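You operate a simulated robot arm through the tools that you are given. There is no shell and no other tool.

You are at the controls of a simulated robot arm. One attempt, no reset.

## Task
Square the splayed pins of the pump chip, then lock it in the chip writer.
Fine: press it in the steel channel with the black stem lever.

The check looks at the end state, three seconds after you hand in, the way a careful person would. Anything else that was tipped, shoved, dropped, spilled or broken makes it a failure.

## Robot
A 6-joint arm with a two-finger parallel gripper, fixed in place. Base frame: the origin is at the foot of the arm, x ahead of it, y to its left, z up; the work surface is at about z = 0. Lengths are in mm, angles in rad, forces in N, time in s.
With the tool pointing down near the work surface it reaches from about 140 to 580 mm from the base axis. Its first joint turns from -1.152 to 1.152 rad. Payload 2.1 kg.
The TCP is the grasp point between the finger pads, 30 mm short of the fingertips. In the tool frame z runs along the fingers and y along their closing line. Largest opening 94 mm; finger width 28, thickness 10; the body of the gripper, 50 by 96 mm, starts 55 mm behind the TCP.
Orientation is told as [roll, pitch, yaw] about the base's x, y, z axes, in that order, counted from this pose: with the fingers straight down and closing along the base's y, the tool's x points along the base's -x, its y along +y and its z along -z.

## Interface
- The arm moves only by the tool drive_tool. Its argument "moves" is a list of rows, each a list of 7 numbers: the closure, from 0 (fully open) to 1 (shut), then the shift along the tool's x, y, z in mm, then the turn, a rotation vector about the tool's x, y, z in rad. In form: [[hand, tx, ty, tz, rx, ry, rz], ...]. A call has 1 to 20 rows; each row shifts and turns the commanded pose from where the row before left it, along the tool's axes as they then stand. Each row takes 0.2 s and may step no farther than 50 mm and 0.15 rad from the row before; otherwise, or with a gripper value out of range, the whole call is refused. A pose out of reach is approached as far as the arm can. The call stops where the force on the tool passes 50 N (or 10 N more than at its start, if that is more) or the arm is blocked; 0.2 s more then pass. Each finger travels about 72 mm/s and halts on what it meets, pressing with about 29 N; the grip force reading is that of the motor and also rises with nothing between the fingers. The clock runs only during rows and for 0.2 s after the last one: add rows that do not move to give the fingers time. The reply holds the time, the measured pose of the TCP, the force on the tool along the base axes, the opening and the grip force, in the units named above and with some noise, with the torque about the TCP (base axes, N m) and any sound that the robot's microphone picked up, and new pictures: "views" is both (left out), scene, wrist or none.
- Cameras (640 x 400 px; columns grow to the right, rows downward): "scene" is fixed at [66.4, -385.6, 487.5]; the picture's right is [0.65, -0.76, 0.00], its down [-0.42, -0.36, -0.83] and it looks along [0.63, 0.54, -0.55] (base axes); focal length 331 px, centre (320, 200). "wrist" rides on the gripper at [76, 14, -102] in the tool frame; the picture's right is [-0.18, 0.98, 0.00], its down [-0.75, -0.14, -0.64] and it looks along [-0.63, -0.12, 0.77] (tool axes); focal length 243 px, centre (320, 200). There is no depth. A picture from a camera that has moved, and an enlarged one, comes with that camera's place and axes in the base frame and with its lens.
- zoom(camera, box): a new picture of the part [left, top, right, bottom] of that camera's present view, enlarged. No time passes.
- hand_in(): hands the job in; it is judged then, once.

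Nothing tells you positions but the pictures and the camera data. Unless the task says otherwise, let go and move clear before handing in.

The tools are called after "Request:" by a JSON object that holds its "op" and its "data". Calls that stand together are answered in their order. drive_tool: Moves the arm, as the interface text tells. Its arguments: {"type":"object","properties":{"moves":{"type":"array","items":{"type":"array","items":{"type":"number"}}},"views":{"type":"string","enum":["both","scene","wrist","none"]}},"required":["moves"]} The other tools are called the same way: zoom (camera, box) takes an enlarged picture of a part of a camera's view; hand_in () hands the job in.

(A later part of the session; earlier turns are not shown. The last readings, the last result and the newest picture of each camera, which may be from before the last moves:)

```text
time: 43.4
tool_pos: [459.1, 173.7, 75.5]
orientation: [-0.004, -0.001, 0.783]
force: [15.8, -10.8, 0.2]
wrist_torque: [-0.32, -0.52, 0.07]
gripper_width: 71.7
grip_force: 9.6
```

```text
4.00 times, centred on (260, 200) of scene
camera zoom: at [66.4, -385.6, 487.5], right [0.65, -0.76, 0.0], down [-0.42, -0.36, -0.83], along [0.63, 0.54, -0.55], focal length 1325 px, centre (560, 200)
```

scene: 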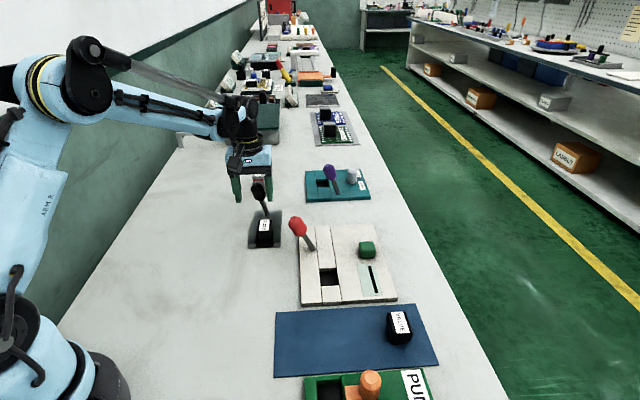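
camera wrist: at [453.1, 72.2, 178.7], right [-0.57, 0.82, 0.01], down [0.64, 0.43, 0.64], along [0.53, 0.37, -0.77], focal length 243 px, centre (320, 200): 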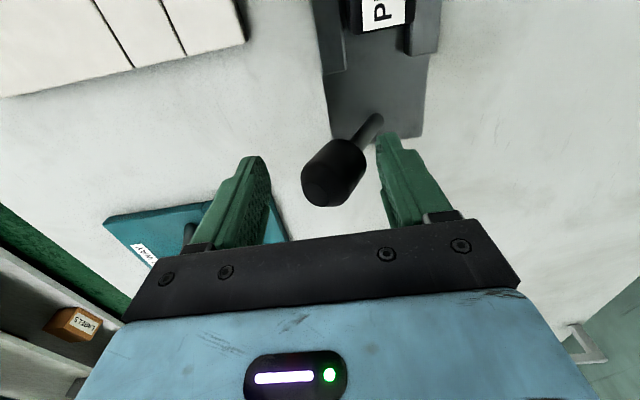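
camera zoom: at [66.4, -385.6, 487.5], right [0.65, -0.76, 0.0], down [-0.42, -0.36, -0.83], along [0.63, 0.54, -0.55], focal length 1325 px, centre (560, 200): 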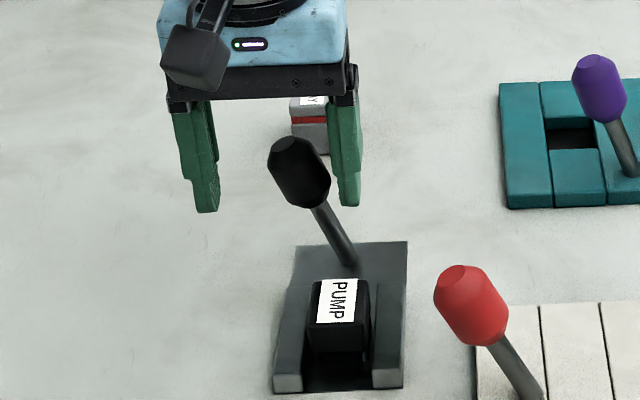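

Request:
{"op": "drive_tool", "data": {"moves": [[0.35, 0, -6, 0, 0, 0, 0], [0.35, 0, -5, 0, 0, 0, 0], [0.35, 0, 0, -30, 0, 0, 0], [0.35, 0, 0, -40, 0, 0, 0], [0.35, 0, 0, -15, 0, 0, 0], [0.35, 30, -8, 0, 0, 0, 0], [0.35, 30, -8, 0, 0, 0, 0], [0.35, 0, 0, 0, 0, 0, 0]]}}

Request:
{"op": "zoom", "data": {"camera": "scene", "box": [240, 195, 300, 255]}}

Request:
{"op": "zoom", "data": {"camera": "wrist", "box": [220, 0, 400, 140]}}

```text
time: 45.2
tool_pos: [435.7, 111.8, 162.8]
orientation: [0.001, -0.003, 0.785]
force: [0.4, 1.0, 0.1]
wrist_torque: [0.01, 0.01, -0.02]
gripper_width: 61.3
grip_force: 0.0
camera wrist: at [370.9, 68.4, 263.1], right [-0.56, 0.83, 0.0], down [0.63, 0.43, 0.64], along [0.53, 0.36, -0.77], focal length 243 px, centre (320, 200)
```

scene: 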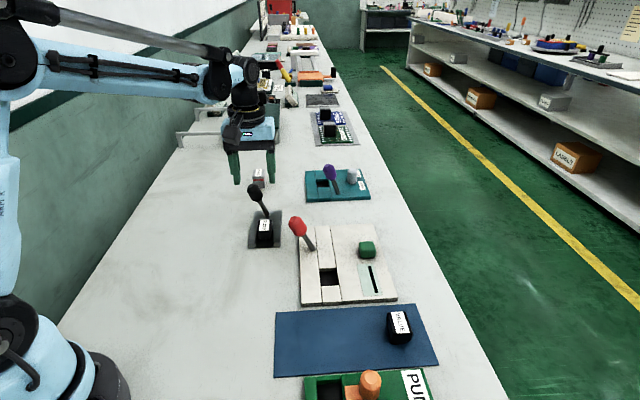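
wrist: 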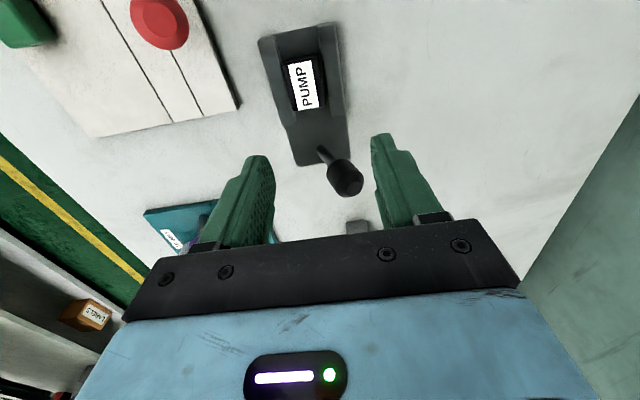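

```text
6.67 times, centred on (270, 225) of scene
camera zoom: at [66.4, -385.6, 487.5], right [0.65, -0.76, 0.0], down [-0.42, -0.36, -0.83], along [0.63, 0.54, -0.55], focal length 2209 px, centre (653, 33)
```

zoom: 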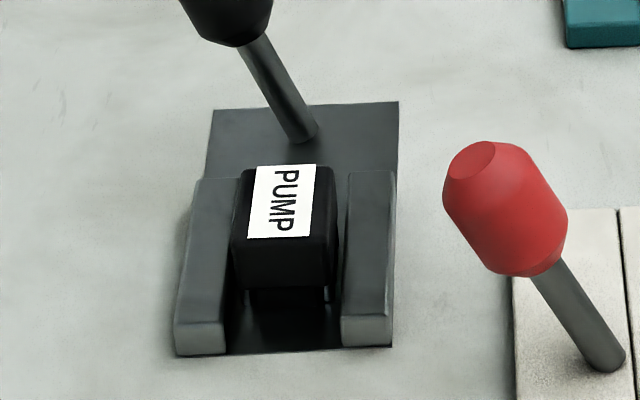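

```text
2.86 times, centred on (310, 70) of wrist
camera zoom: at [370.9, 68.4, 263.1], right [-0.56, 0.83, 0.0], down [0.63, 0.43, 0.64], along [0.53, 0.36, -0.77], focal length 693 px, centre (349, 571)
```

zoom: 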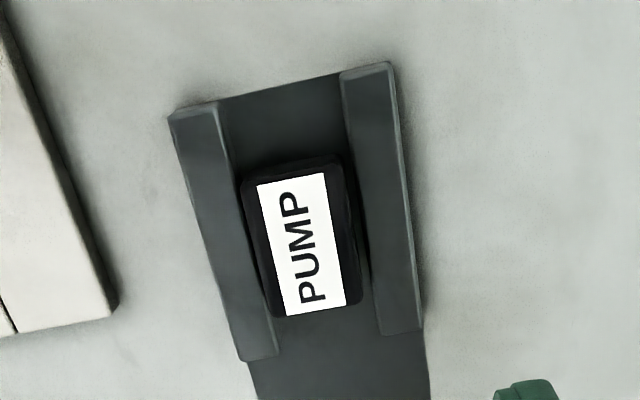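

Request:
{"op": "drive_tool", "data": {"moves": [[0.35, 0, 0, 0, 0, 0, 0.1436], [0.35, 0, 0, 0, 0, 0, 0.1436], [0.35, 0, 0, 0, 0, 0, 0.1436], [0.35, 0, 0, 0, 0, 0, 0.1436], [0.35, 0, 0, 0, 0, 0, 0.1436], [0.35, 0, 0, 0, 0, 0, 0.1436], [0.35, 0, 0, 0, 0, 0, 0.1436], [0.35, 0, 0, 0, 0, 0, 0.1436], [0.35, 0, 0, 0, 0, 0, 0.1436], [0.35, 0, 0, 0, 0, 0, 0.1436], [0.35, 0, 0, 0, 0, 0, 0.1436], [0.35, -10.4, -18.7, 0, 0, 0, 0], [0.35, 0, 0, 30, 0, 0, 0], [0.35, 0, 0, 30, 0, 0, 0], [0.35, 0, 0, 0, 0, 0, 0]]}}

Request:
{"op": "zoom", "data": {"camera": "wrist", "box": [230, 60, 410, 200]}}

Request:
{"op": "zoom", "data": {"camera": "scene", "box": [230, 170, 310, 255]}}

```text
time: 48.4
tool_pos: [430.2, 92.3, 101.0]
orientation: [0.003, -0.001, -0.796]
force: [0.0, -0.5, -1.3]
wrist_torque: [0.03, -0.01, 0.03]
gripper_width: 60.8
grip_force: 0.1
camera wrist: at [385.8, 156.0, 203.1], right [0.83, 0.56, 0.0], down [0.43, -0.64, 0.64], along [0.36, -0.53, -0.77], focal length 243 px, centre (320, 200)
```

scene: 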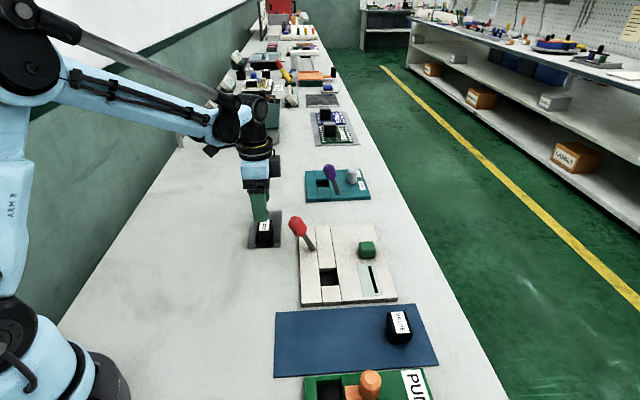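
wrist: 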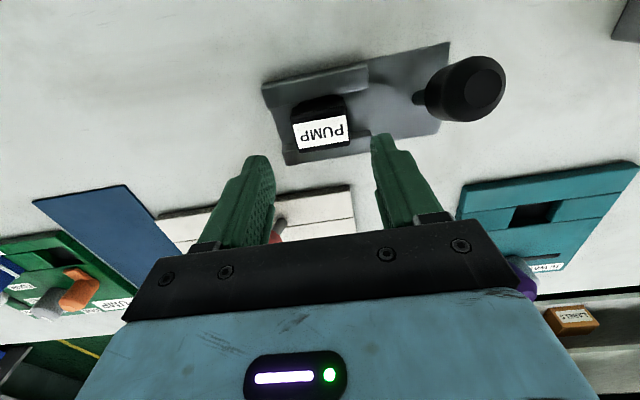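

```text
2.86 times, centred on (320, 130) of wrist
camera zoom: at [385.8, 156.0, 203.1], right [0.83, 0.56, 0.0], down [0.43, -0.64, 0.64], along [0.36, -0.53, -0.77], focal length 693 px, centre (320, 400)
```

zoom: 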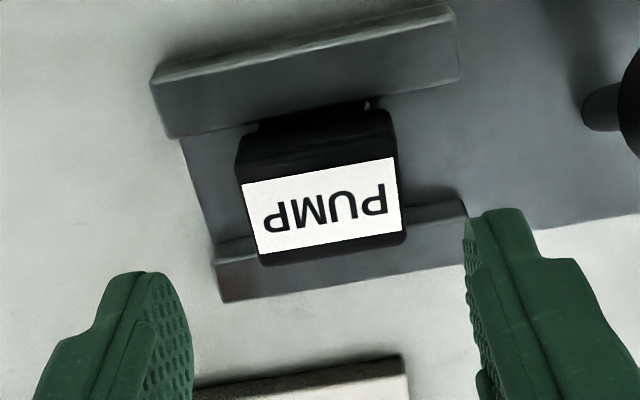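

```text
4.71 times, centred on (270, 212) of scene
camera zoom: at [66.4, -385.6, 487.5], right [0.65, -0.76, 0.0], down [-0.42, -0.36, -0.83], along [0.63, 0.54, -0.55], focal length 1559 px, centre (555, 141)
```

zoom: 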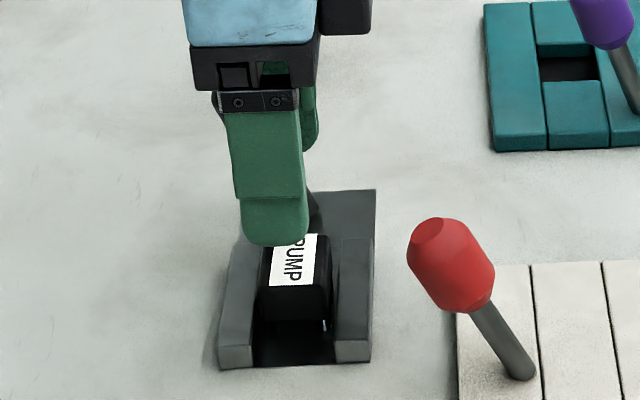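

Request:
{"op": "drive_tool", "data": {"moves": [[0.35, -1.4, 0.6, 20, 0, 0, 0], [0.35, 0, 0, 20, 0, 0, 0], [0.35, 0, 0, 10, 0, 0, 0], [0.35, 0, 0, 5, 0, 0, 0], [0.35, 0, 0, 0, 0, 0, 0]], "views": "none"}}

Request:
{"op": "zoom", "data": {"camera": "wrist", "box": [200, 60, 440, 240]}}

Request:
{"op": "zoom", "data": {"camera": "scene", "box": [230, 170, 310, 255]}}

```text
time: 49.6
tool_pos: [431.7, 91.0, 45.2]
orientation: [0.0, 0.001, -0.795]
force: [0.2, 0.4, 0.3]
wrist_torque: [-0.02, 0.03, -0.01]
gripper_width: 60.8
grip_force: 0.1
```

```text
2.22 times, centred on (320, 150) of wrist
camera zoom: at [387.1, 156.1, 148.4], right [0.83, 0.56, 0.0], down [0.43, -0.64, 0.64], along [0.36, -0.53, -0.77], focal length 539 px, centre (320, 311)
```

zoom: 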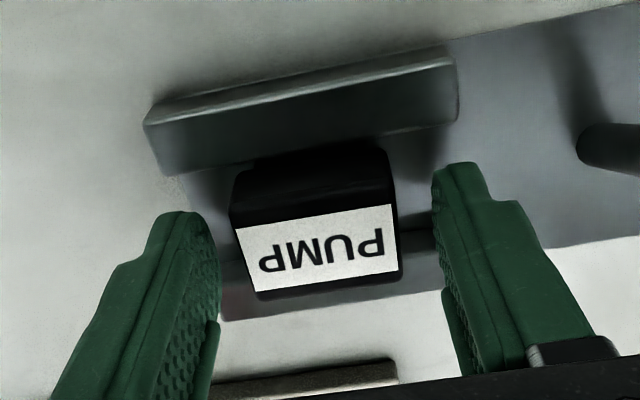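

```text
4.71 times, centred on (270, 212) of scene
camera zoom: at [66.4, -385.6, 487.5], right [0.65, -0.76, 0.0], down [-0.42, -0.36, -0.83], along [0.63, 0.54, -0.55], focal length 1559 px, centre (555, 141)
```

zoom: 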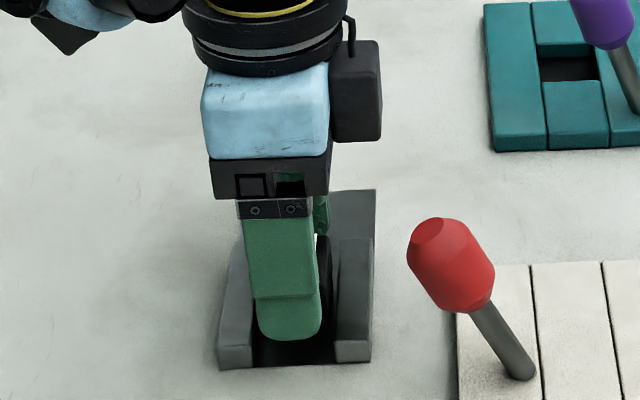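

Request:
{"op": "drive_tool", "data": {"moves": [[0.35, -1, 0, 0, 0, 0, 0], [0.7, 0, 0, 0, 0, 0, 0], [0.7, 0, 0, 0, 0, 0, 0], [0.7, 0, 0, 0, 0, 0, 0]], "views": "none"}}

Request:
{"op": "drive_tool", "data": {"moves": [[0.7, 0, 0, -5, 0, 0, 0], [0.7, 0, 0, -10, 0, 0, 0], [0.7, 0, 0, -15, 0, 0, 0], [0.7, 0, 0, 0, 0, 0, 0]]}}

Request:
{"op": "zoom", "data": {"camera": "wrist", "box": [200, 60, 440, 240]}}

Request:
{"op": "zoom", "data": {"camera": "scene", "box": [235, 185, 305, 255]}}

```text
time: 50.6
tool_pos: [431.8, 90.9, 47.8]
orientation: [0.002, 0.0, -0.794]
force: [0.0, -0.3, -1.1]
wrist_torque: [-0.01, 0.0, -0.01]
gripper_width: 40.7
grip_force: 28.4
```

```text
time: 51.6
tool_pos: [431.6, 91.4, 77.8]
orientation: [0.001, 0.002, -0.795]
force: [0.3, 0.0, -0.1]
wrist_torque: [-0.02, 0.01, -0.03]
gripper_width: 40.8
grip_force: 29.5
camera wrist: at [387.3, 155.4, 179.5], right [0.83, 0.56, 0.0], down [0.43, -0.64, 0.64], along [0.36, -0.53, -0.77], focal length 243 px, centre (320, 200)
```

scene: 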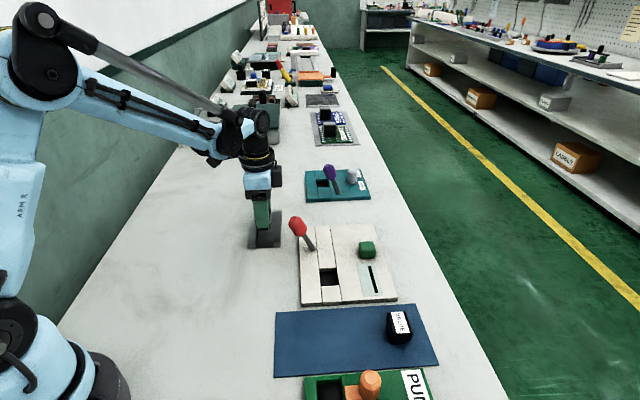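
wrist: 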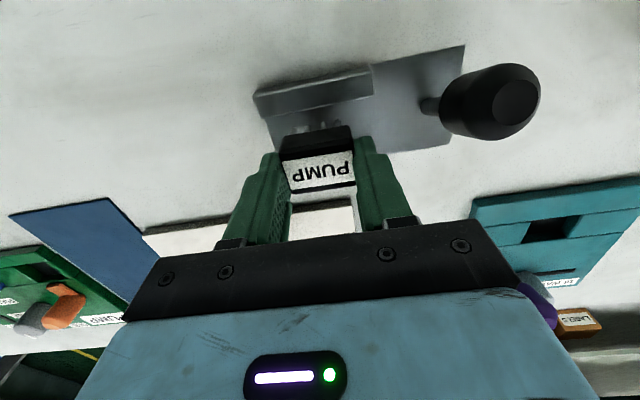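

```text
2.22 times, centred on (320, 150) of wrist
camera zoom: at [387.3, 155.4, 179.5], right [0.83, 0.56, 0.0], down [0.43, -0.64, 0.64], along [0.36, -0.53, -0.77], focal length 539 px, centre (320, 311)
```

zoom: 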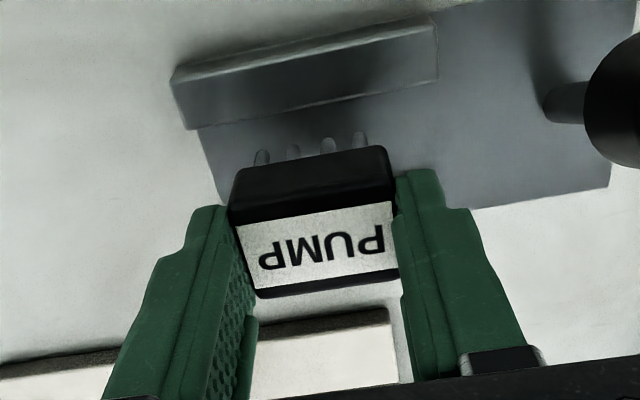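

```text
5.71 times, centred on (270, 220) of scene
camera zoom: at [66.4, -385.6, 487.5], right [0.65, -0.76, 0.0], down [-0.42, -0.36, -0.83], along [0.63, 0.54, -0.55], focal length 1893 px, centre (606, 86)
```

zoom: 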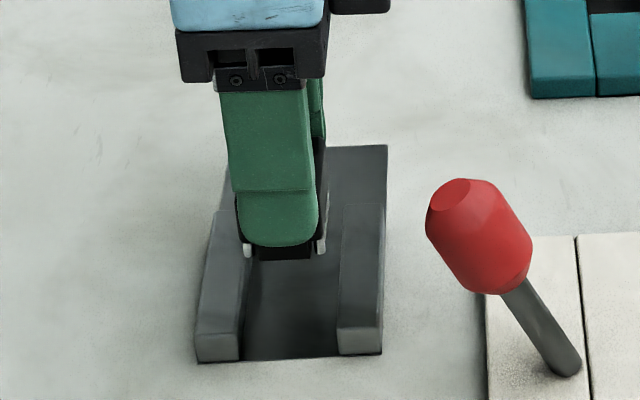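

Request:
{"op": "drive_tool", "data": {"moves": [[0.7, 0, 0, -30, 0, 0, 0], [0.7, 0, 0, -40, 0, 0, 0], [0.7, 0, 0, -15, 0, 0, 0], [0.7, 0, 0, 0, 0, 0, 0]]}}

Request:
{"op": "zoom", "data": {"camera": "wrist", "box": [260, 90, 380, 180]}}

Request:
{"op": "zoom", "data": {"camera": "scene", "box": [235, 160, 295, 220]}}

```text
time: 52.6
tool_pos: [430.9, 90.2, 162.0]
orientation: [0.001, -0.001, -0.797]
force: [0.2, 0.5, -0.7]
wrist_torque: [0.01, -0.02, 0.02]
gripper_width: 41.0
grip_force: 29.4
camera wrist: at [387.0, 155.2, 264.5], right [0.83, 0.56, 0.0], down [0.43, -0.64, 0.64], along [0.36, -0.53, -0.77], focal length 243 px, centre (320, 200)
```

scene: 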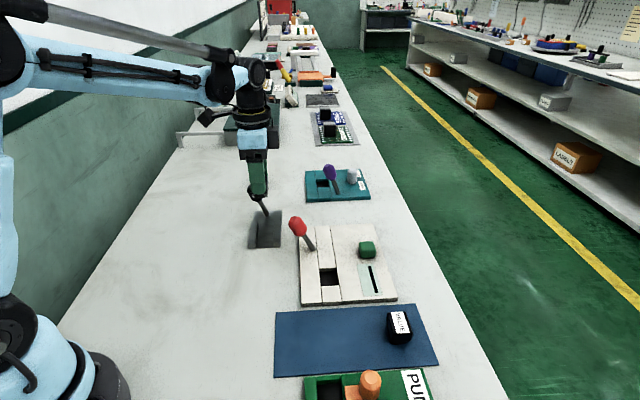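
wrist: 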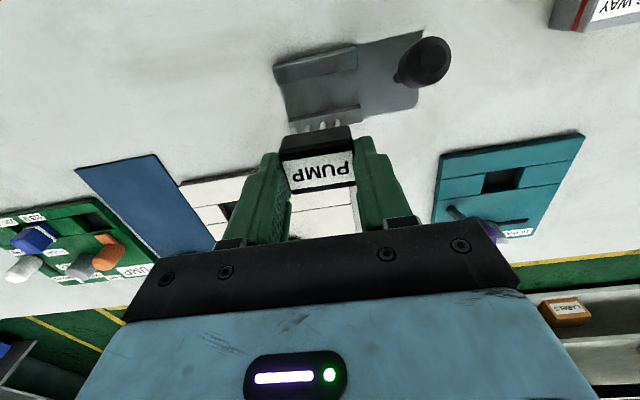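

```text
4.44 times, centred on (320, 135) of wrist
camera zoom: at [387.0, 155.2, 264.5], right [0.83, 0.56, 0.0], down [0.43, -0.64, 0.64], along [0.36, -0.53, -0.77], focal length 1078 px, centre (320, 489)
```

zoom: 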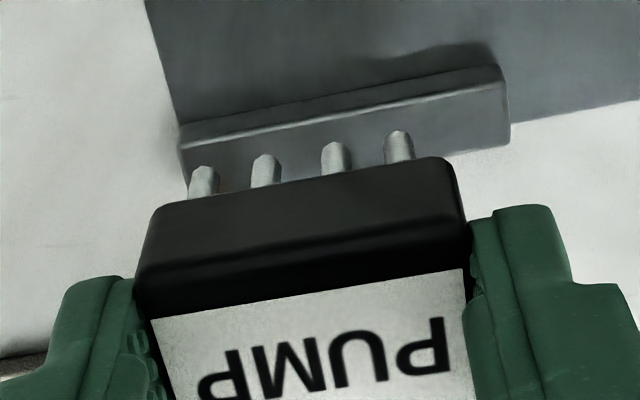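

```text
6.67 times, centred on (265, 190) of scene
camera zoom: at [66.4, -385.6, 487.5], right [0.65, -0.76, 0.0], down [-0.42, -0.36, -0.83], along [0.63, 0.54, -0.55], focal length 2209 px, centre (687, 267)
```

zoom: 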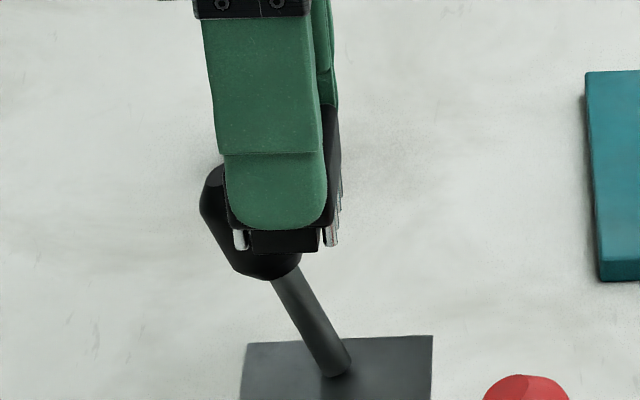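

Request:
{"op": "drive_tool", "data": {"moves": [[0.7, 0, 0, -8, 0, 0, 0], [0.7, -25.3, -28.9, 0, 0, 0, 0], [0.7, -25.3, -28.9, 0, 0, 0, 0], [0.7, -25.3, -28.9, 0, 0, 0, 0], [0.7, -25.3, -28.9, 0, 0, 0, 0], [0.7, -25.3, -28.9, 0, 0, 0, 0], [0.7, 0, 0, 0, 0, 0, 0]]}}

Request:
{"op": "zoom", "data": {"camera": "wrist", "box": [200, 20, 440, 200]}}

Request:
{"op": "zoom", "data": {"camera": "scene", "box": [280, 200, 400, 310]}}

```text
time: 54.2
tool_pos: [417.1, -100.8, 167.9]
orientation: [0.002, 0.0, -0.796]
force: [0.0, -0.2, -0.4]
wrist_torque: [0.02, 0.01, 0.01]
gripper_width: 40.7
grip_force: 28.1
camera wrist: at [372.9, -37.6, 270.7], right [0.83, 0.56, 0.0], down [0.43, -0.64, 0.64], along [0.36, -0.53, -0.77], focal length 243 px, centre (320, 200)
```

scene: 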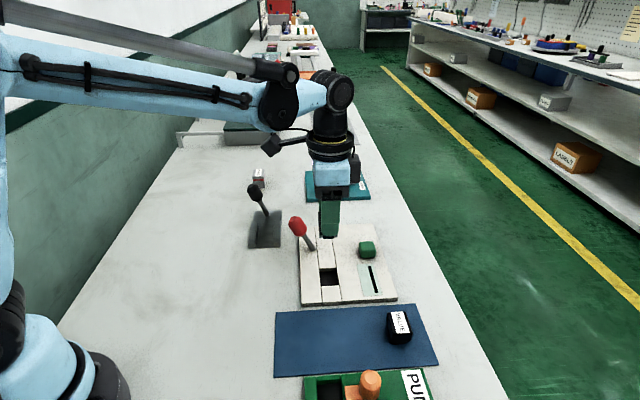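
wrist: 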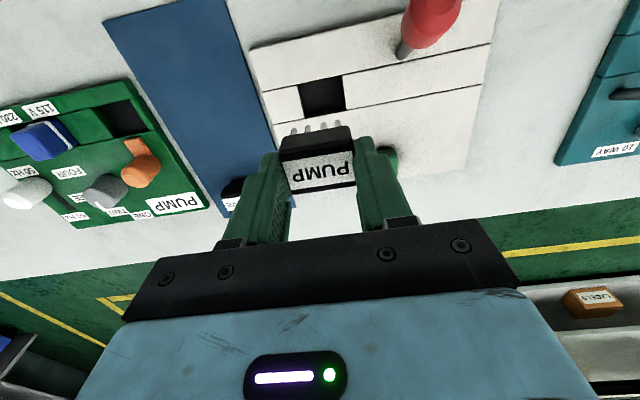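

```text
2.22 times, centred on (320, 110) of wrist
camera zoom: at [372.9, -37.6, 270.7], right [0.83, 0.56, 0.0], down [0.43, -0.64, 0.64], along [0.36, -0.53, -0.77], focal length 539 px, centre (320, 400)
```

zoom: 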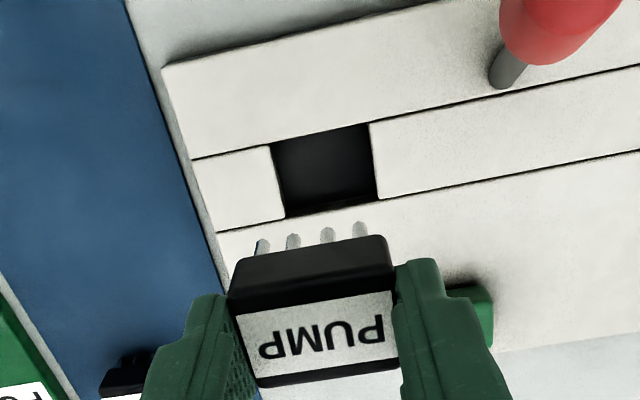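

```text
3.64 times, centred on (340, 255) of scene
camera zoom: at [66.4, -385.6, 487.5], right [0.65, -0.76, 0.0], down [-0.42, -0.36, -0.83], along [0.63, 0.54, -0.55], focal length 1205 px, centre (247, 0)
```

zoom: 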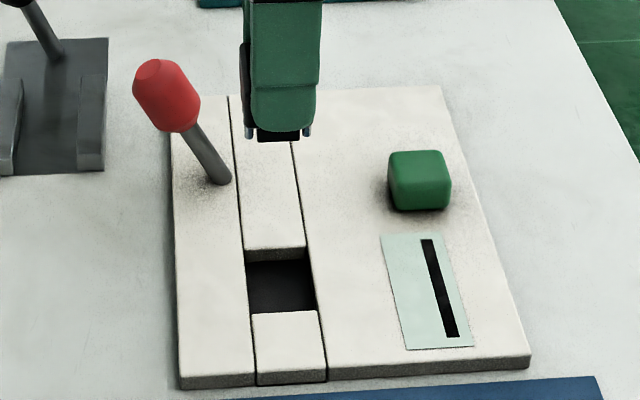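

Request:
{"op": "drive_tool", "data": {"moves": [[0.7, -1, 2.5, 20, 0, 0, 0], [0.7, 0, 0, 30, 0, 0, 0], [0.7, 0, 0, 25, 0, 0, 0], [0.7, 0, 0, 15, 0, 0, 0], [0.7, 0, 0, 0, 0, 0, 0]]}}

Request:
{"op": "zoom", "data": {"camera": "wrist", "box": [200, 40, 440, 220]}}

Request:
{"op": "zoom", "data": {"camera": "scene", "box": [290, 230, 370, 310]}}

```text
time: 55.4
tool_pos: [420.4, -99.0, 78.5]
orientation: [0.003, 0.001, -0.797]
force: [0.1, -0.3, -0.1]
wrist_torque: [-0.02, 0.01, 0.01]
gripper_width: 41.4
grip_force: 29.1
camera wrist: at [376.1, -35.1, 180.6], right [0.83, 0.56, 0.0], down [0.43, -0.64, 0.64], along [0.36, -0.53, -0.77], focal length 243 px, centre (320, 200)
```

scene: 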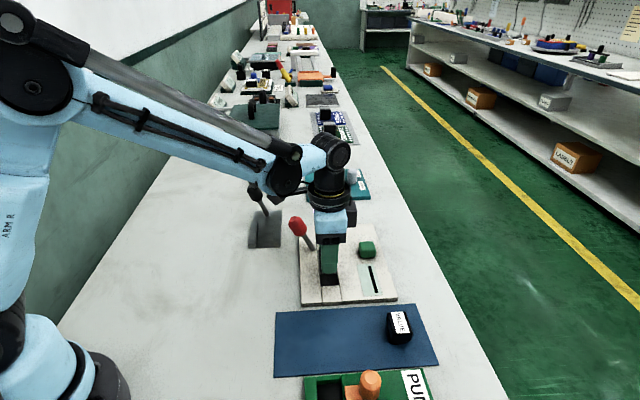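
wrist: 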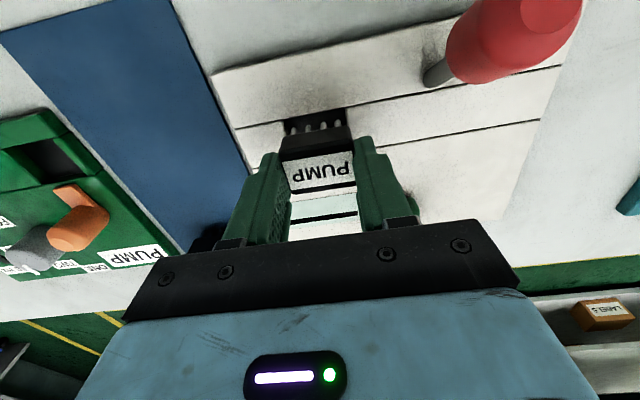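

```text
2.22 times, centred on (320, 130) of wrist
camera zoom: at [376.1, -35.1, 180.6], right [0.83, 0.56, 0.0], down [0.43, -0.64, 0.64], along [0.36, -0.53, -0.77], focal length 539 px, centre (320, 356)
```

zoom: 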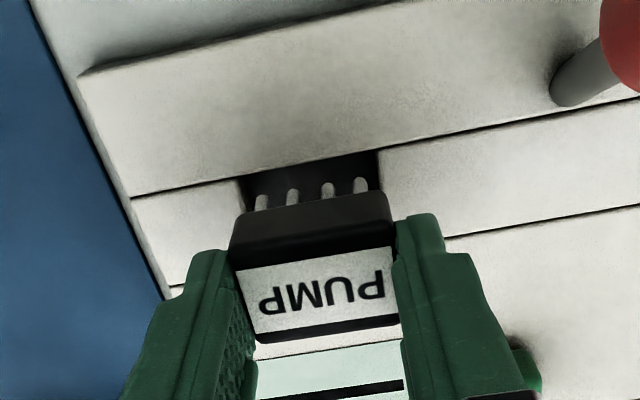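

```text
5.00 times, centred on (330, 270) of scene
camera zoom: at [66.4, -385.6, 487.5], right [0.65, -0.76, 0.0], down [-0.42, -0.36, -0.83], along [0.63, 0.54, -0.55], focal length 1656 px, centre (270, -150)
```

zoom: 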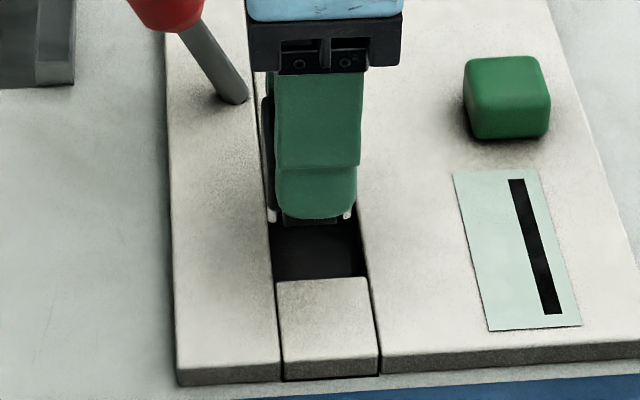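

Request:
{"op": "drive_tool", "data": {"moves": [[0.7, -1.7, -0.8, 0, 0, 0, 0], [0.7, 0, 0, 8, 0, 0, 0], [0.7, 0, 0, 6, 0, 0, 0], [0.7, 0, 0, 0, 0, 0, 0]], "views": "none"}}

Request:
{"op": "zoom", "data": {"camera": "wrist", "box": [200, 40, 440, 220]}}

Request:
{"op": "zoom", "data": {"camera": "scene", "box": [300, 245, 360, 305]}}

```text
time: 56.4
tool_pos: [421.5, -100.4, 65.7]
orientation: [0.0, 0.0, -0.796]
force: [0.2, 0.3, 0.2]
wrist_torque: [0.02, 0.0, 0.02]
gripper_width: 40.7
grip_force: 29.2
```

```text
2.22 times, centred on (320, 130) of wrist
camera zoom: at [376.3, -36.8, 167.2], right [0.83, 0.56, 0.0], down [0.43, -0.64, 0.64], along [0.36, -0.53, -0.77], focal length 539 px, centre (320, 356)
```

zoom: 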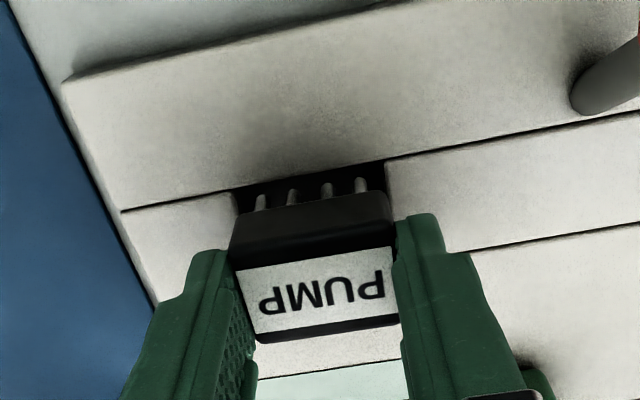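

```text
6.67 times, centred on (330, 275) of scene
camera zoom: at [66.4, -385.6, 487.5], right [0.65, -0.76, 0.0], down [-0.42, -0.36, -0.83], along [0.63, 0.54, -0.55], focal length 2209 px, centre (253, -300)
```

zoom: 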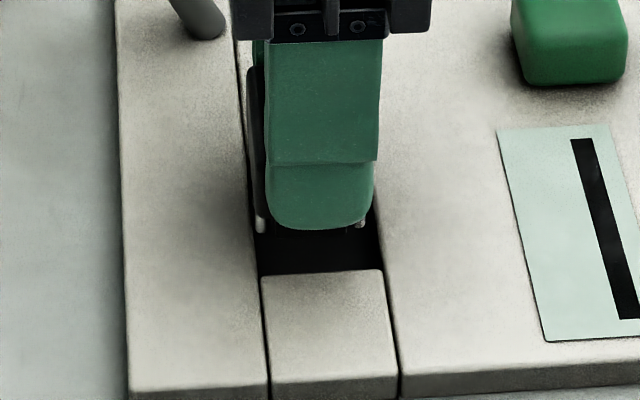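

Request:
{"op": "drive_tool", "data": {"moves": [[0.7, -2, 0, 0, 0, 0, 0], [0.7, 0, 0, 3, 0, 0, 0], [0.7, 0, 0, 3, 0, 0, 0], [0.7, 0, 0, 0, 0, 0, 0]], "views": "none"}}

Request:
{"op": "zoom", "data": {"camera": "wrist", "box": [240, 80, 400, 200]}}

Request:
{"op": "zoom", "data": {"camera": "scene", "box": [300, 245, 360, 305]}}

```text
time: 57.4
tool_pos: [421.9, -102.3, 59.6]
orientation: [0.003, 0.001, -0.796]
force: [-0.5, -0.4, -1.0]
wrist_torque: [-0.03, 0.0, -0.01]
gripper_width: 41.2
grip_force: 28.4
```

```text
3.33 times, centred on (320, 140) of wrist
camera zoom: at [377.5, -38.3, 161.5], right [0.83, 0.56, 0.0], down [0.43, -0.64, 0.64], along [0.36, -0.53, -0.77], focal length 809 px, centre (320, 400)
```

zoom: 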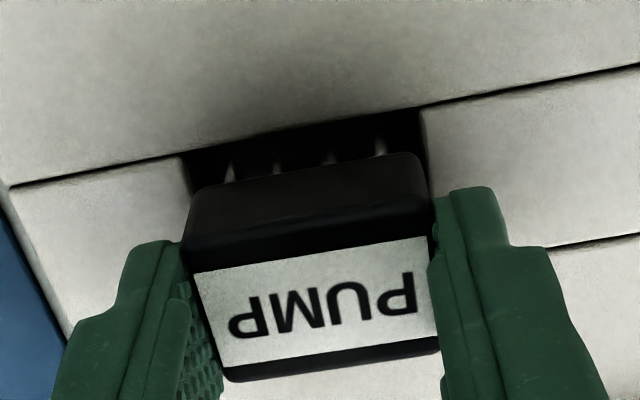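

```text
6.67 times, centred on (330, 275) of scene
camera zoom: at [66.4, -385.6, 487.5], right [0.65, -0.76, 0.0], down [-0.42, -0.36, -0.83], along [0.63, 0.54, -0.55], focal length 2209 px, centre (253, -300)
```

zoom: 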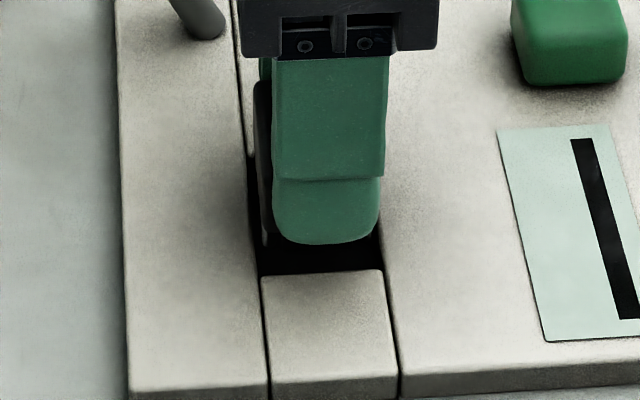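

Request:
{"op": "drive_tool", "data": {"moves": [[0.7, -0.5, -0.5, 0, 0, 0, 0], [0.7, 0, 0, 1.5, 0, 0, 0], [0.7, 0, 0, 1.5, 0, 0, 0], [0.7, 0, 0, 0, 0, 0, 0]], "views": "none"}}

Request:
{"op": "drive_tool", "data": {"moves": [[0.7, 0, 0, 1, 0, 0, 0], [0.7, 0, 0, 1, 0, 0, 0], [0.7, 0, 0, 0, 0, 0, 0]], "views": "none"}}

Request:
{"op": "drive_tool", "data": {"moves": [[0.7, 0, 0, 1, 0, 0, 0], [0.7, 0, 0, 1, 0, 0, 0], [0.7, 0, 0, 0, 0, 0, 0]], "views": "none"}}

Request:
{"op": "zoom", "data": {"camera": "wrist", "box": [240, 80, 400, 200]}}

Request:
{"op": "zoom", "data": {"camera": "scene", "box": [300, 245, 360, 305]}}

```text
time: 58.4
tool_pos: [421.0, -103.8, 55.8]
orientation: [0.003, 0.001, -0.795]
force: [1.0, 0.0, 0.0]
wrist_torque: [0.02, -0.01, -0.01]
gripper_width: 40.8
grip_force: 28.6
```

```text
time: 59.2
tool_pos: [421.6, -103.1, 52.7]
orientation: [0.002, 0.001, -0.797]
force: [-1.1, -0.8, -0.2]
wrist_torque: [-0.01, 0.03, 0.04]
gripper_width: 40.8
grip_force: 29.0
```

```text
time: 60.0
tool_pos: [421.0, -103.4, 53.0]
orientation: [0.001, 0.0, -0.795]
force: [0.1, -0.4, -0.7]
wrist_torque: [-0.01, -0.02, 0.0]
gripper_width: 41.1
grip_force: 29.2
```

```text
3.33 times, centred on (320, 140) of wrist
camera zoom: at [377.6, -39.2, 154.2], right [0.83, 0.56, 0.0], down [0.43, -0.64, 0.64], along [0.36, -0.53, -0.77], focal length 809 px, centre (320, 400)
```

zoom: 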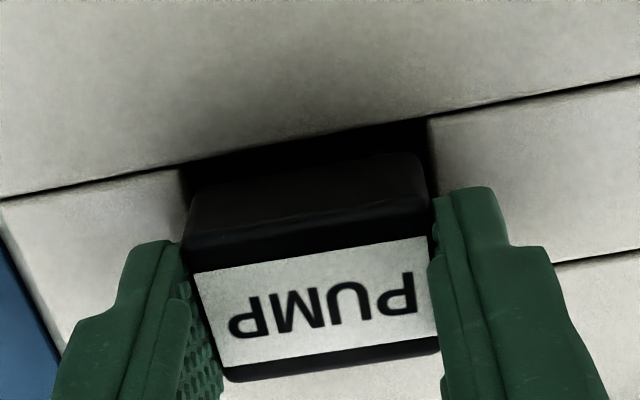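

```text
6.67 times, centred on (330, 275) of scene
camera zoom: at [66.4, -385.6, 487.5], right [0.65, -0.76, 0.0], down [-0.42, -0.36, -0.83], along [0.63, 0.54, -0.55], focal length 2209 px, centre (253, -300)
```

zoom: 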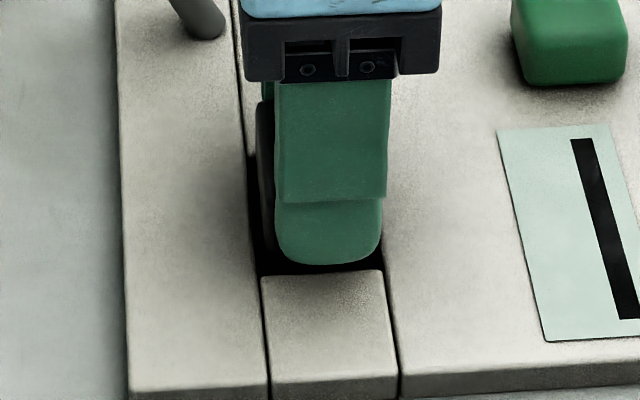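

Request:
{"op": "drive_tool", "data": {"moves": [[0.7, 0, 0, 1, 0, 0, 0], [0.7, 0, 0, 1, 0, 0, 0], [0.7, 0, 0, 0, 0, 0, 0]], "views": "none"}}

Request:
{"op": "drive_tool", "data": {"moves": [[0.7, 0, 0, 1, 0, 0, 0], [0.7, 0, 0, 1, 0, 0, 0], [0.7, 0, 0, 0, 0, 0, 0]], "views": "none"}}

Request:
{"op": "drive_tool", "data": {"moves": [[0.7, 0, 0, 1, 0, 0, 0], [0.7, 0, 0, 0, 0, 0, 0]], "views": "none"}}

Request:
{"op": "zoom", "data": {"camera": "wrist", "box": [240, 80, 400, 200]}}

Request:
{"op": "zoom", "data": {"camera": "scene", "box": [300, 245, 360, 305]}}

```text
time: 60.8
tool_pos: [421.8, -104.4, 50.5]
orientation: [0.002, -0.001, -0.794]
force: [-1.1, -0.4, 1.1]
wrist_torque: [0.01, 0.0, -0.01]
gripper_width: 40.6
grip_force: 29.3
```

```text
time: 61.6
tool_pos: [422.1, -104.1, 47.7]
orientation: [0.002, 0.0, -0.795]
force: [0.1, -0.2, -0.9]
wrist_torque: [0.0, 0.02, 0.01]
gripper_width: 41.1
grip_force: 29.6
```

```text
time: 62.2
tool_pos: [420.6, -103.7, 47.2]
orientation: [0.001, 0.001, -0.797]
force: [-0.1, -0.2, -0.6]
wrist_torque: [-0.01, 0.03, 0.01]
gripper_width: 40.8
grip_force: 29.1
```

```text
3.33 times, centred on (320, 140) of wrist
camera zoom: at [377.5, -39.1, 149.4], right [0.83, 0.56, 0.0], down [0.43, -0.64, 0.64], along [0.36, -0.53, -0.77], focal length 809 px, centre (320, 400)
```

zoom: 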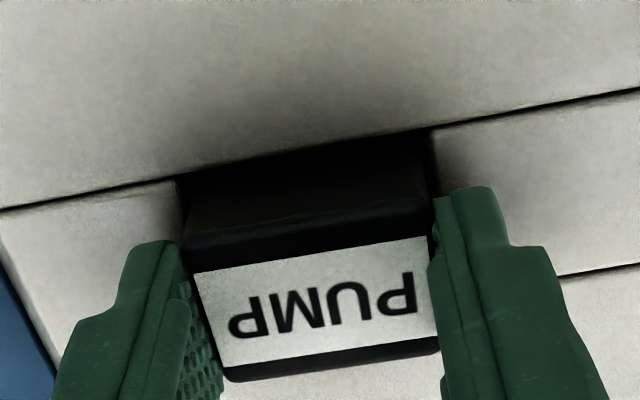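

```text
6.67 times, centred on (330, 275) of scene
camera zoom: at [66.4, -385.6, 487.5], right [0.65, -0.76, 0.0], down [-0.42, -0.36, -0.83], along [0.63, 0.54, -0.55], focal length 2209 px, centre (253, -300)
```

zoom: 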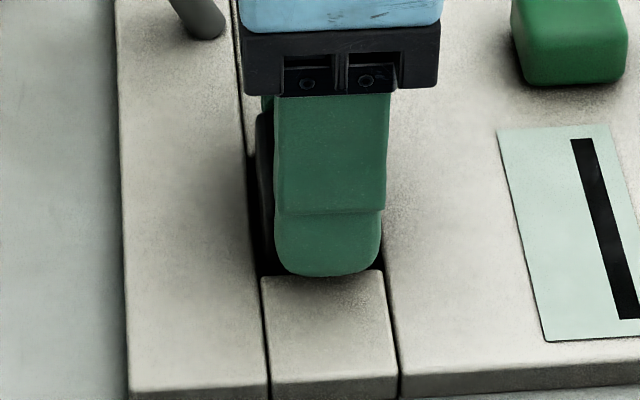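

Request:
{"op": "drive_tool", "data": {"moves": [[0.7, 0, 0, 1, 0, 0, 0], [0.7, 0, 0, 0, 0, 0, 0]], "views": "none"}}

Request:
{"op": "drive_tool", "data": {"moves": [[0.7, 0, 0, 0.7, 0, 0, 0], [0.7, 0, 0, 0, 0, 0, 0]], "views": "none"}}

Request:
{"op": "drive_tool", "data": {"moves": [[0.7, 0, 0, 0.7, 0, 0, 0], [0.7, 0, 0, 0, 0, 0, 0]], "views": "none"}}

Request:
{"op": "zoom", "data": {"camera": "wrist", "box": [240, 80, 400, 200]}}

Request:
{"op": "zoom", "data": {"camera": "scene", "box": [300, 245, 360, 305]}}

```text
time: 62.8
tool_pos: [421.2, -104.2, 47.3]
orientation: [0.0, 0.0, -0.798]
force: [0.5, 1.0, 3.4]
wrist_torque: [-0.03, 0.08, 0.02]
gripper_width: 41.0
grip_force: 29.0
```

```text
time: 63.4
tool_pos: [421.3, -103.0, 46.2]
orientation: [0.002, -0.002, -0.796]
force: [0.0, 1.1, 26.1]
wrist_torque: [0.05, 0.09, 0.01]
gripper_width: 40.7
grip_force: 29.0
```

```text
time: 64.0
tool_pos: [422.7, -103.3, 45.4]
orientation: [0.0, 0.0, -0.797]
force: [0.0, 1.1, 26.2]
wrist_torque: [-0.01, -0.01, 0.0]
gripper_width: 40.9
grip_force: 28.5
```

```text
3.33 times, centred on (320, 140) of wrist
camera zoom: at [377.5, -39.3, 147.2], right [0.83, 0.56, 0.0], down [0.43, -0.64, 0.64], along [0.36, -0.53, -0.77], focal length 809 px, centre (320, 400)
```

zoom: 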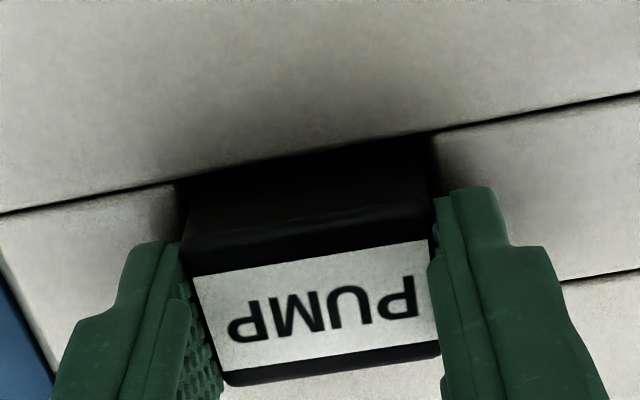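

```text
6.67 times, centred on (330, 275) of scene
camera zoom: at [66.3, -385.6, 487.5], right [0.65, -0.76, 0.0], down [-0.42, -0.36, -0.83], along [0.63, 0.54, -0.55], focal length 2209 px, centre (253, -300)
```

zoom: 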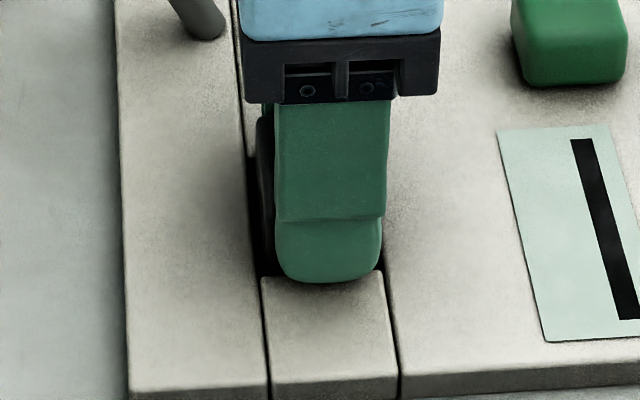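

Request:
{"op": "drive_tool", "data": {"moves": [[0.7, 0, 0, -0.8, 0, 0, 0], [0.35, 0, 0, 0, 0, 0, 0], [0.35, 0, 0, 0, 0, 0, 0], [0.35, 0, 0, 0, 0, 0, 0]], "views": "none"}}

Request:
{"op": "drive_tool", "data": {"moves": [[0.35, 0, 0, -20, 0, 0, 0], [0.35, 0, 0, -40, 0, 0, 0], [0.35, 0, 0, -40, 0, 0, 0], [0.35, 0, 0, -15, 0, 0, 0], [0.35, 0, 0, 0, 0, 0, 0]]}}

Request:
{"op": "zoom", "data": {"camera": "wrist", "box": [220, 20, 480, 200]}}

Request:
{"op": "zoom", "data": {"camera": "scene", "box": [285, 205, 375, 310]}}

```text
time: 65.0
tool_pos: [421.5, -103.7, 46.0]
orientation: [0.003, 0.001, -0.796]
force: [-0.8, 0.3, 0.8]
wrist_torque: [0.01, 0.04, -0.01]
gripper_width: 61.2
grip_force: 0.0
```

```text
time: 66.2
tool_pos: [421.5, -103.6, 161.7]
orientation: [0.003, 0.0, -0.795]
force: [-0.8, 0.4, 0.1]
wrist_torque: [-0.04, -0.01, -0.01]
gripper_width: 61.2
grip_force: 0.1
camera wrist: at [377.3, -39.3, 262.8], right [0.83, 0.56, 0.0], down [0.43, -0.64, 0.64], along [0.36, -0.53, -0.77], focal length 243 px, centre (320, 200)
```

scene: 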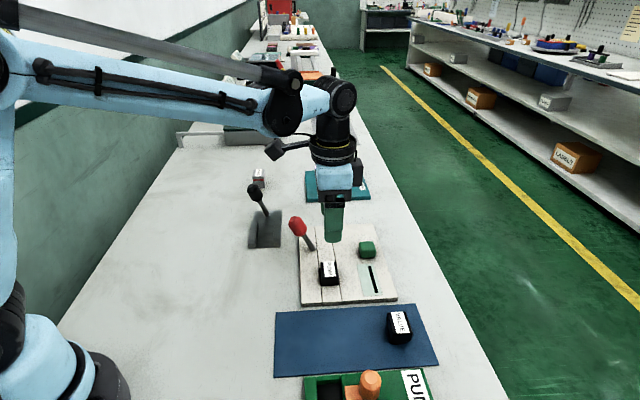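
wrist: 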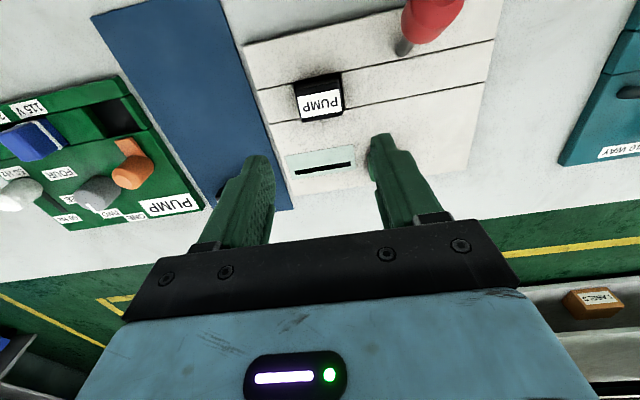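

```text
2.22 times, centred on (350, 110) of wrist
camera zoom: at [377.3, -39.3, 262.8], right [0.83, 0.56, 0.0], down [0.43, -0.64, 0.64], along [0.36, -0.53, -0.77], focal length 539 px, centre (253, 400)
```

zoom: 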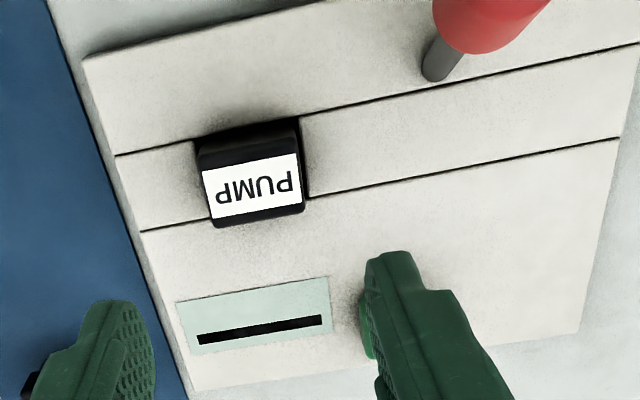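

```text
3.81 times, centred on (330, 258) of scene
camera zoom: at [66.4, -385.6, 487.5], right [0.65, -0.76, 0.0], down [-0.42, -0.36, -0.83], along [0.63, 0.54, -0.55], focal length 1262 px, centre (282, -19)
```

zoom: 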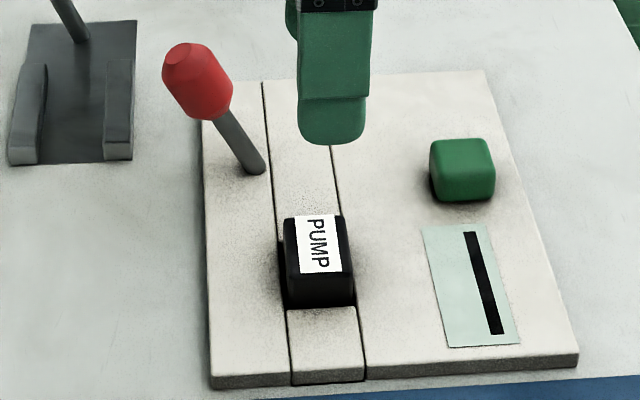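

Request:
{"op": "drive_tool", "data": {"moves": [[0.35, 0, 0, -8, 0, 0, -0.1436], [0.35, 0, 0, 0, 0, 0, -0.1436], [0.35, 0, 0, 0, 0, 0, -0.1436], [0.35, 0, 0, 0, 0, 0, -0.1436], [0.35, 0, 0, 0, 0, 0, -0.1436], [0.35, 0, 0, 0, 0, 0, -0.1436], [0.35, 0, 0, 0, 0, 0, -0.1436], [0.35, 0, 0, 0, 0, 0, -0.1436], [0.35, 0, 0, 0, 0, 0, -0.1436], [0.35, 0, 0, 0, 0, 0, -0.1436], [0.35, 0, 0, 0, 0, 0, -0.1436], [0.35, -28.4, 15.8, 0, 0, 0, 0], [0.35, -28.4, 15.8, 0, 0, 0, 0], [0.35, -28.4, 15.8, 0, 0, 0, 0], [0.35, 0, 0, 0, 0, 0, 0]]}}

Request:
{"op": "zoom", "data": {"camera": "wrist", "box": [200, 20, 440, 200]}}

Request:
{"op": "zoom", "data": {"camera": "scene", "box": [250, 140, 390, 300]}}

```text
time: 69.4
tool_pos: [448.6, -9.4, 169.0]
orientation: [0.0, -0.002, 0.785]
force: [0.5, 0.1, 1.0]
wrist_torque: [-0.02, 0.01, 0.01]
gripper_width: 60.9
grip_force: 0.1
camera wrist: at [383.7, -52.9, 270.6], right [-0.56, 0.83, 0.0], down [0.63, 0.43, 0.64], along [0.53, 0.36, -0.77], focal length 243 px, centre (320, 200)
```

scene: 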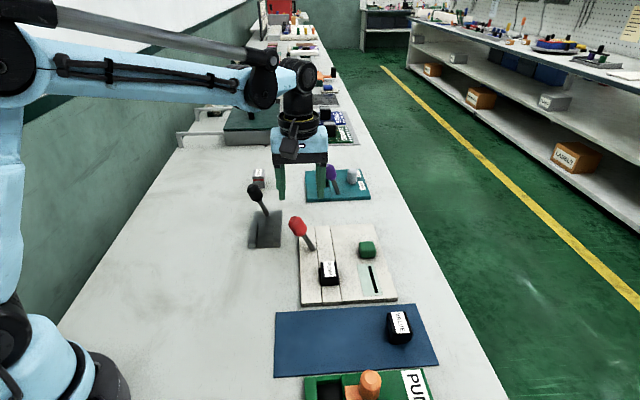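
wrist: 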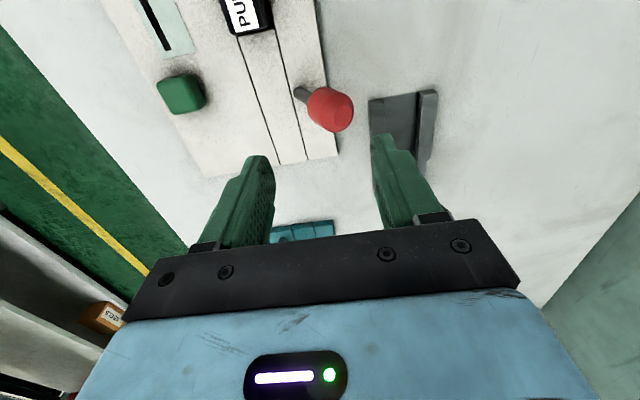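

```text
2.22 times, centred on (320, 110) of wrist
camera zoom: at [383.7, -52.9, 270.6], right [-0.56, 0.83, 0.0], down [0.63, 0.43, 0.64], along [0.53, 0.36, -0.77], focal length 539 px, centre (320, 400)
```

zoom: 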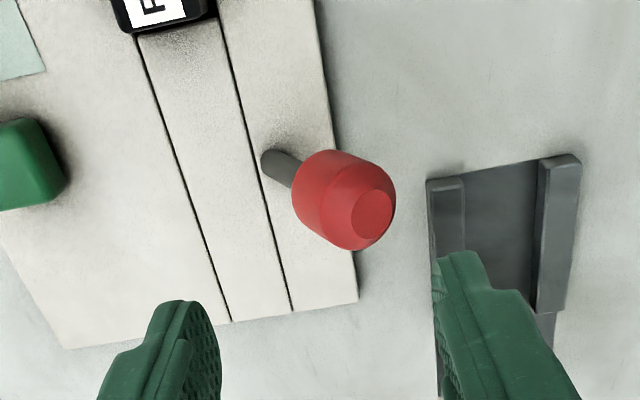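

```text
2.50 times, centred on (320, 220) of scene
camera zoom: at [66.4, -385.6, 487.5], right [0.65, -0.76, 0.0], down [-0.42, -0.36, -0.83], along [0.63, 0.54, -0.55], focal length 828 px, centre (320, 150)
```

zoom: 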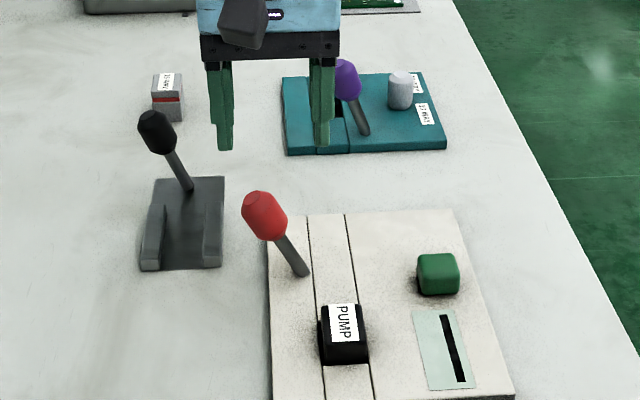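

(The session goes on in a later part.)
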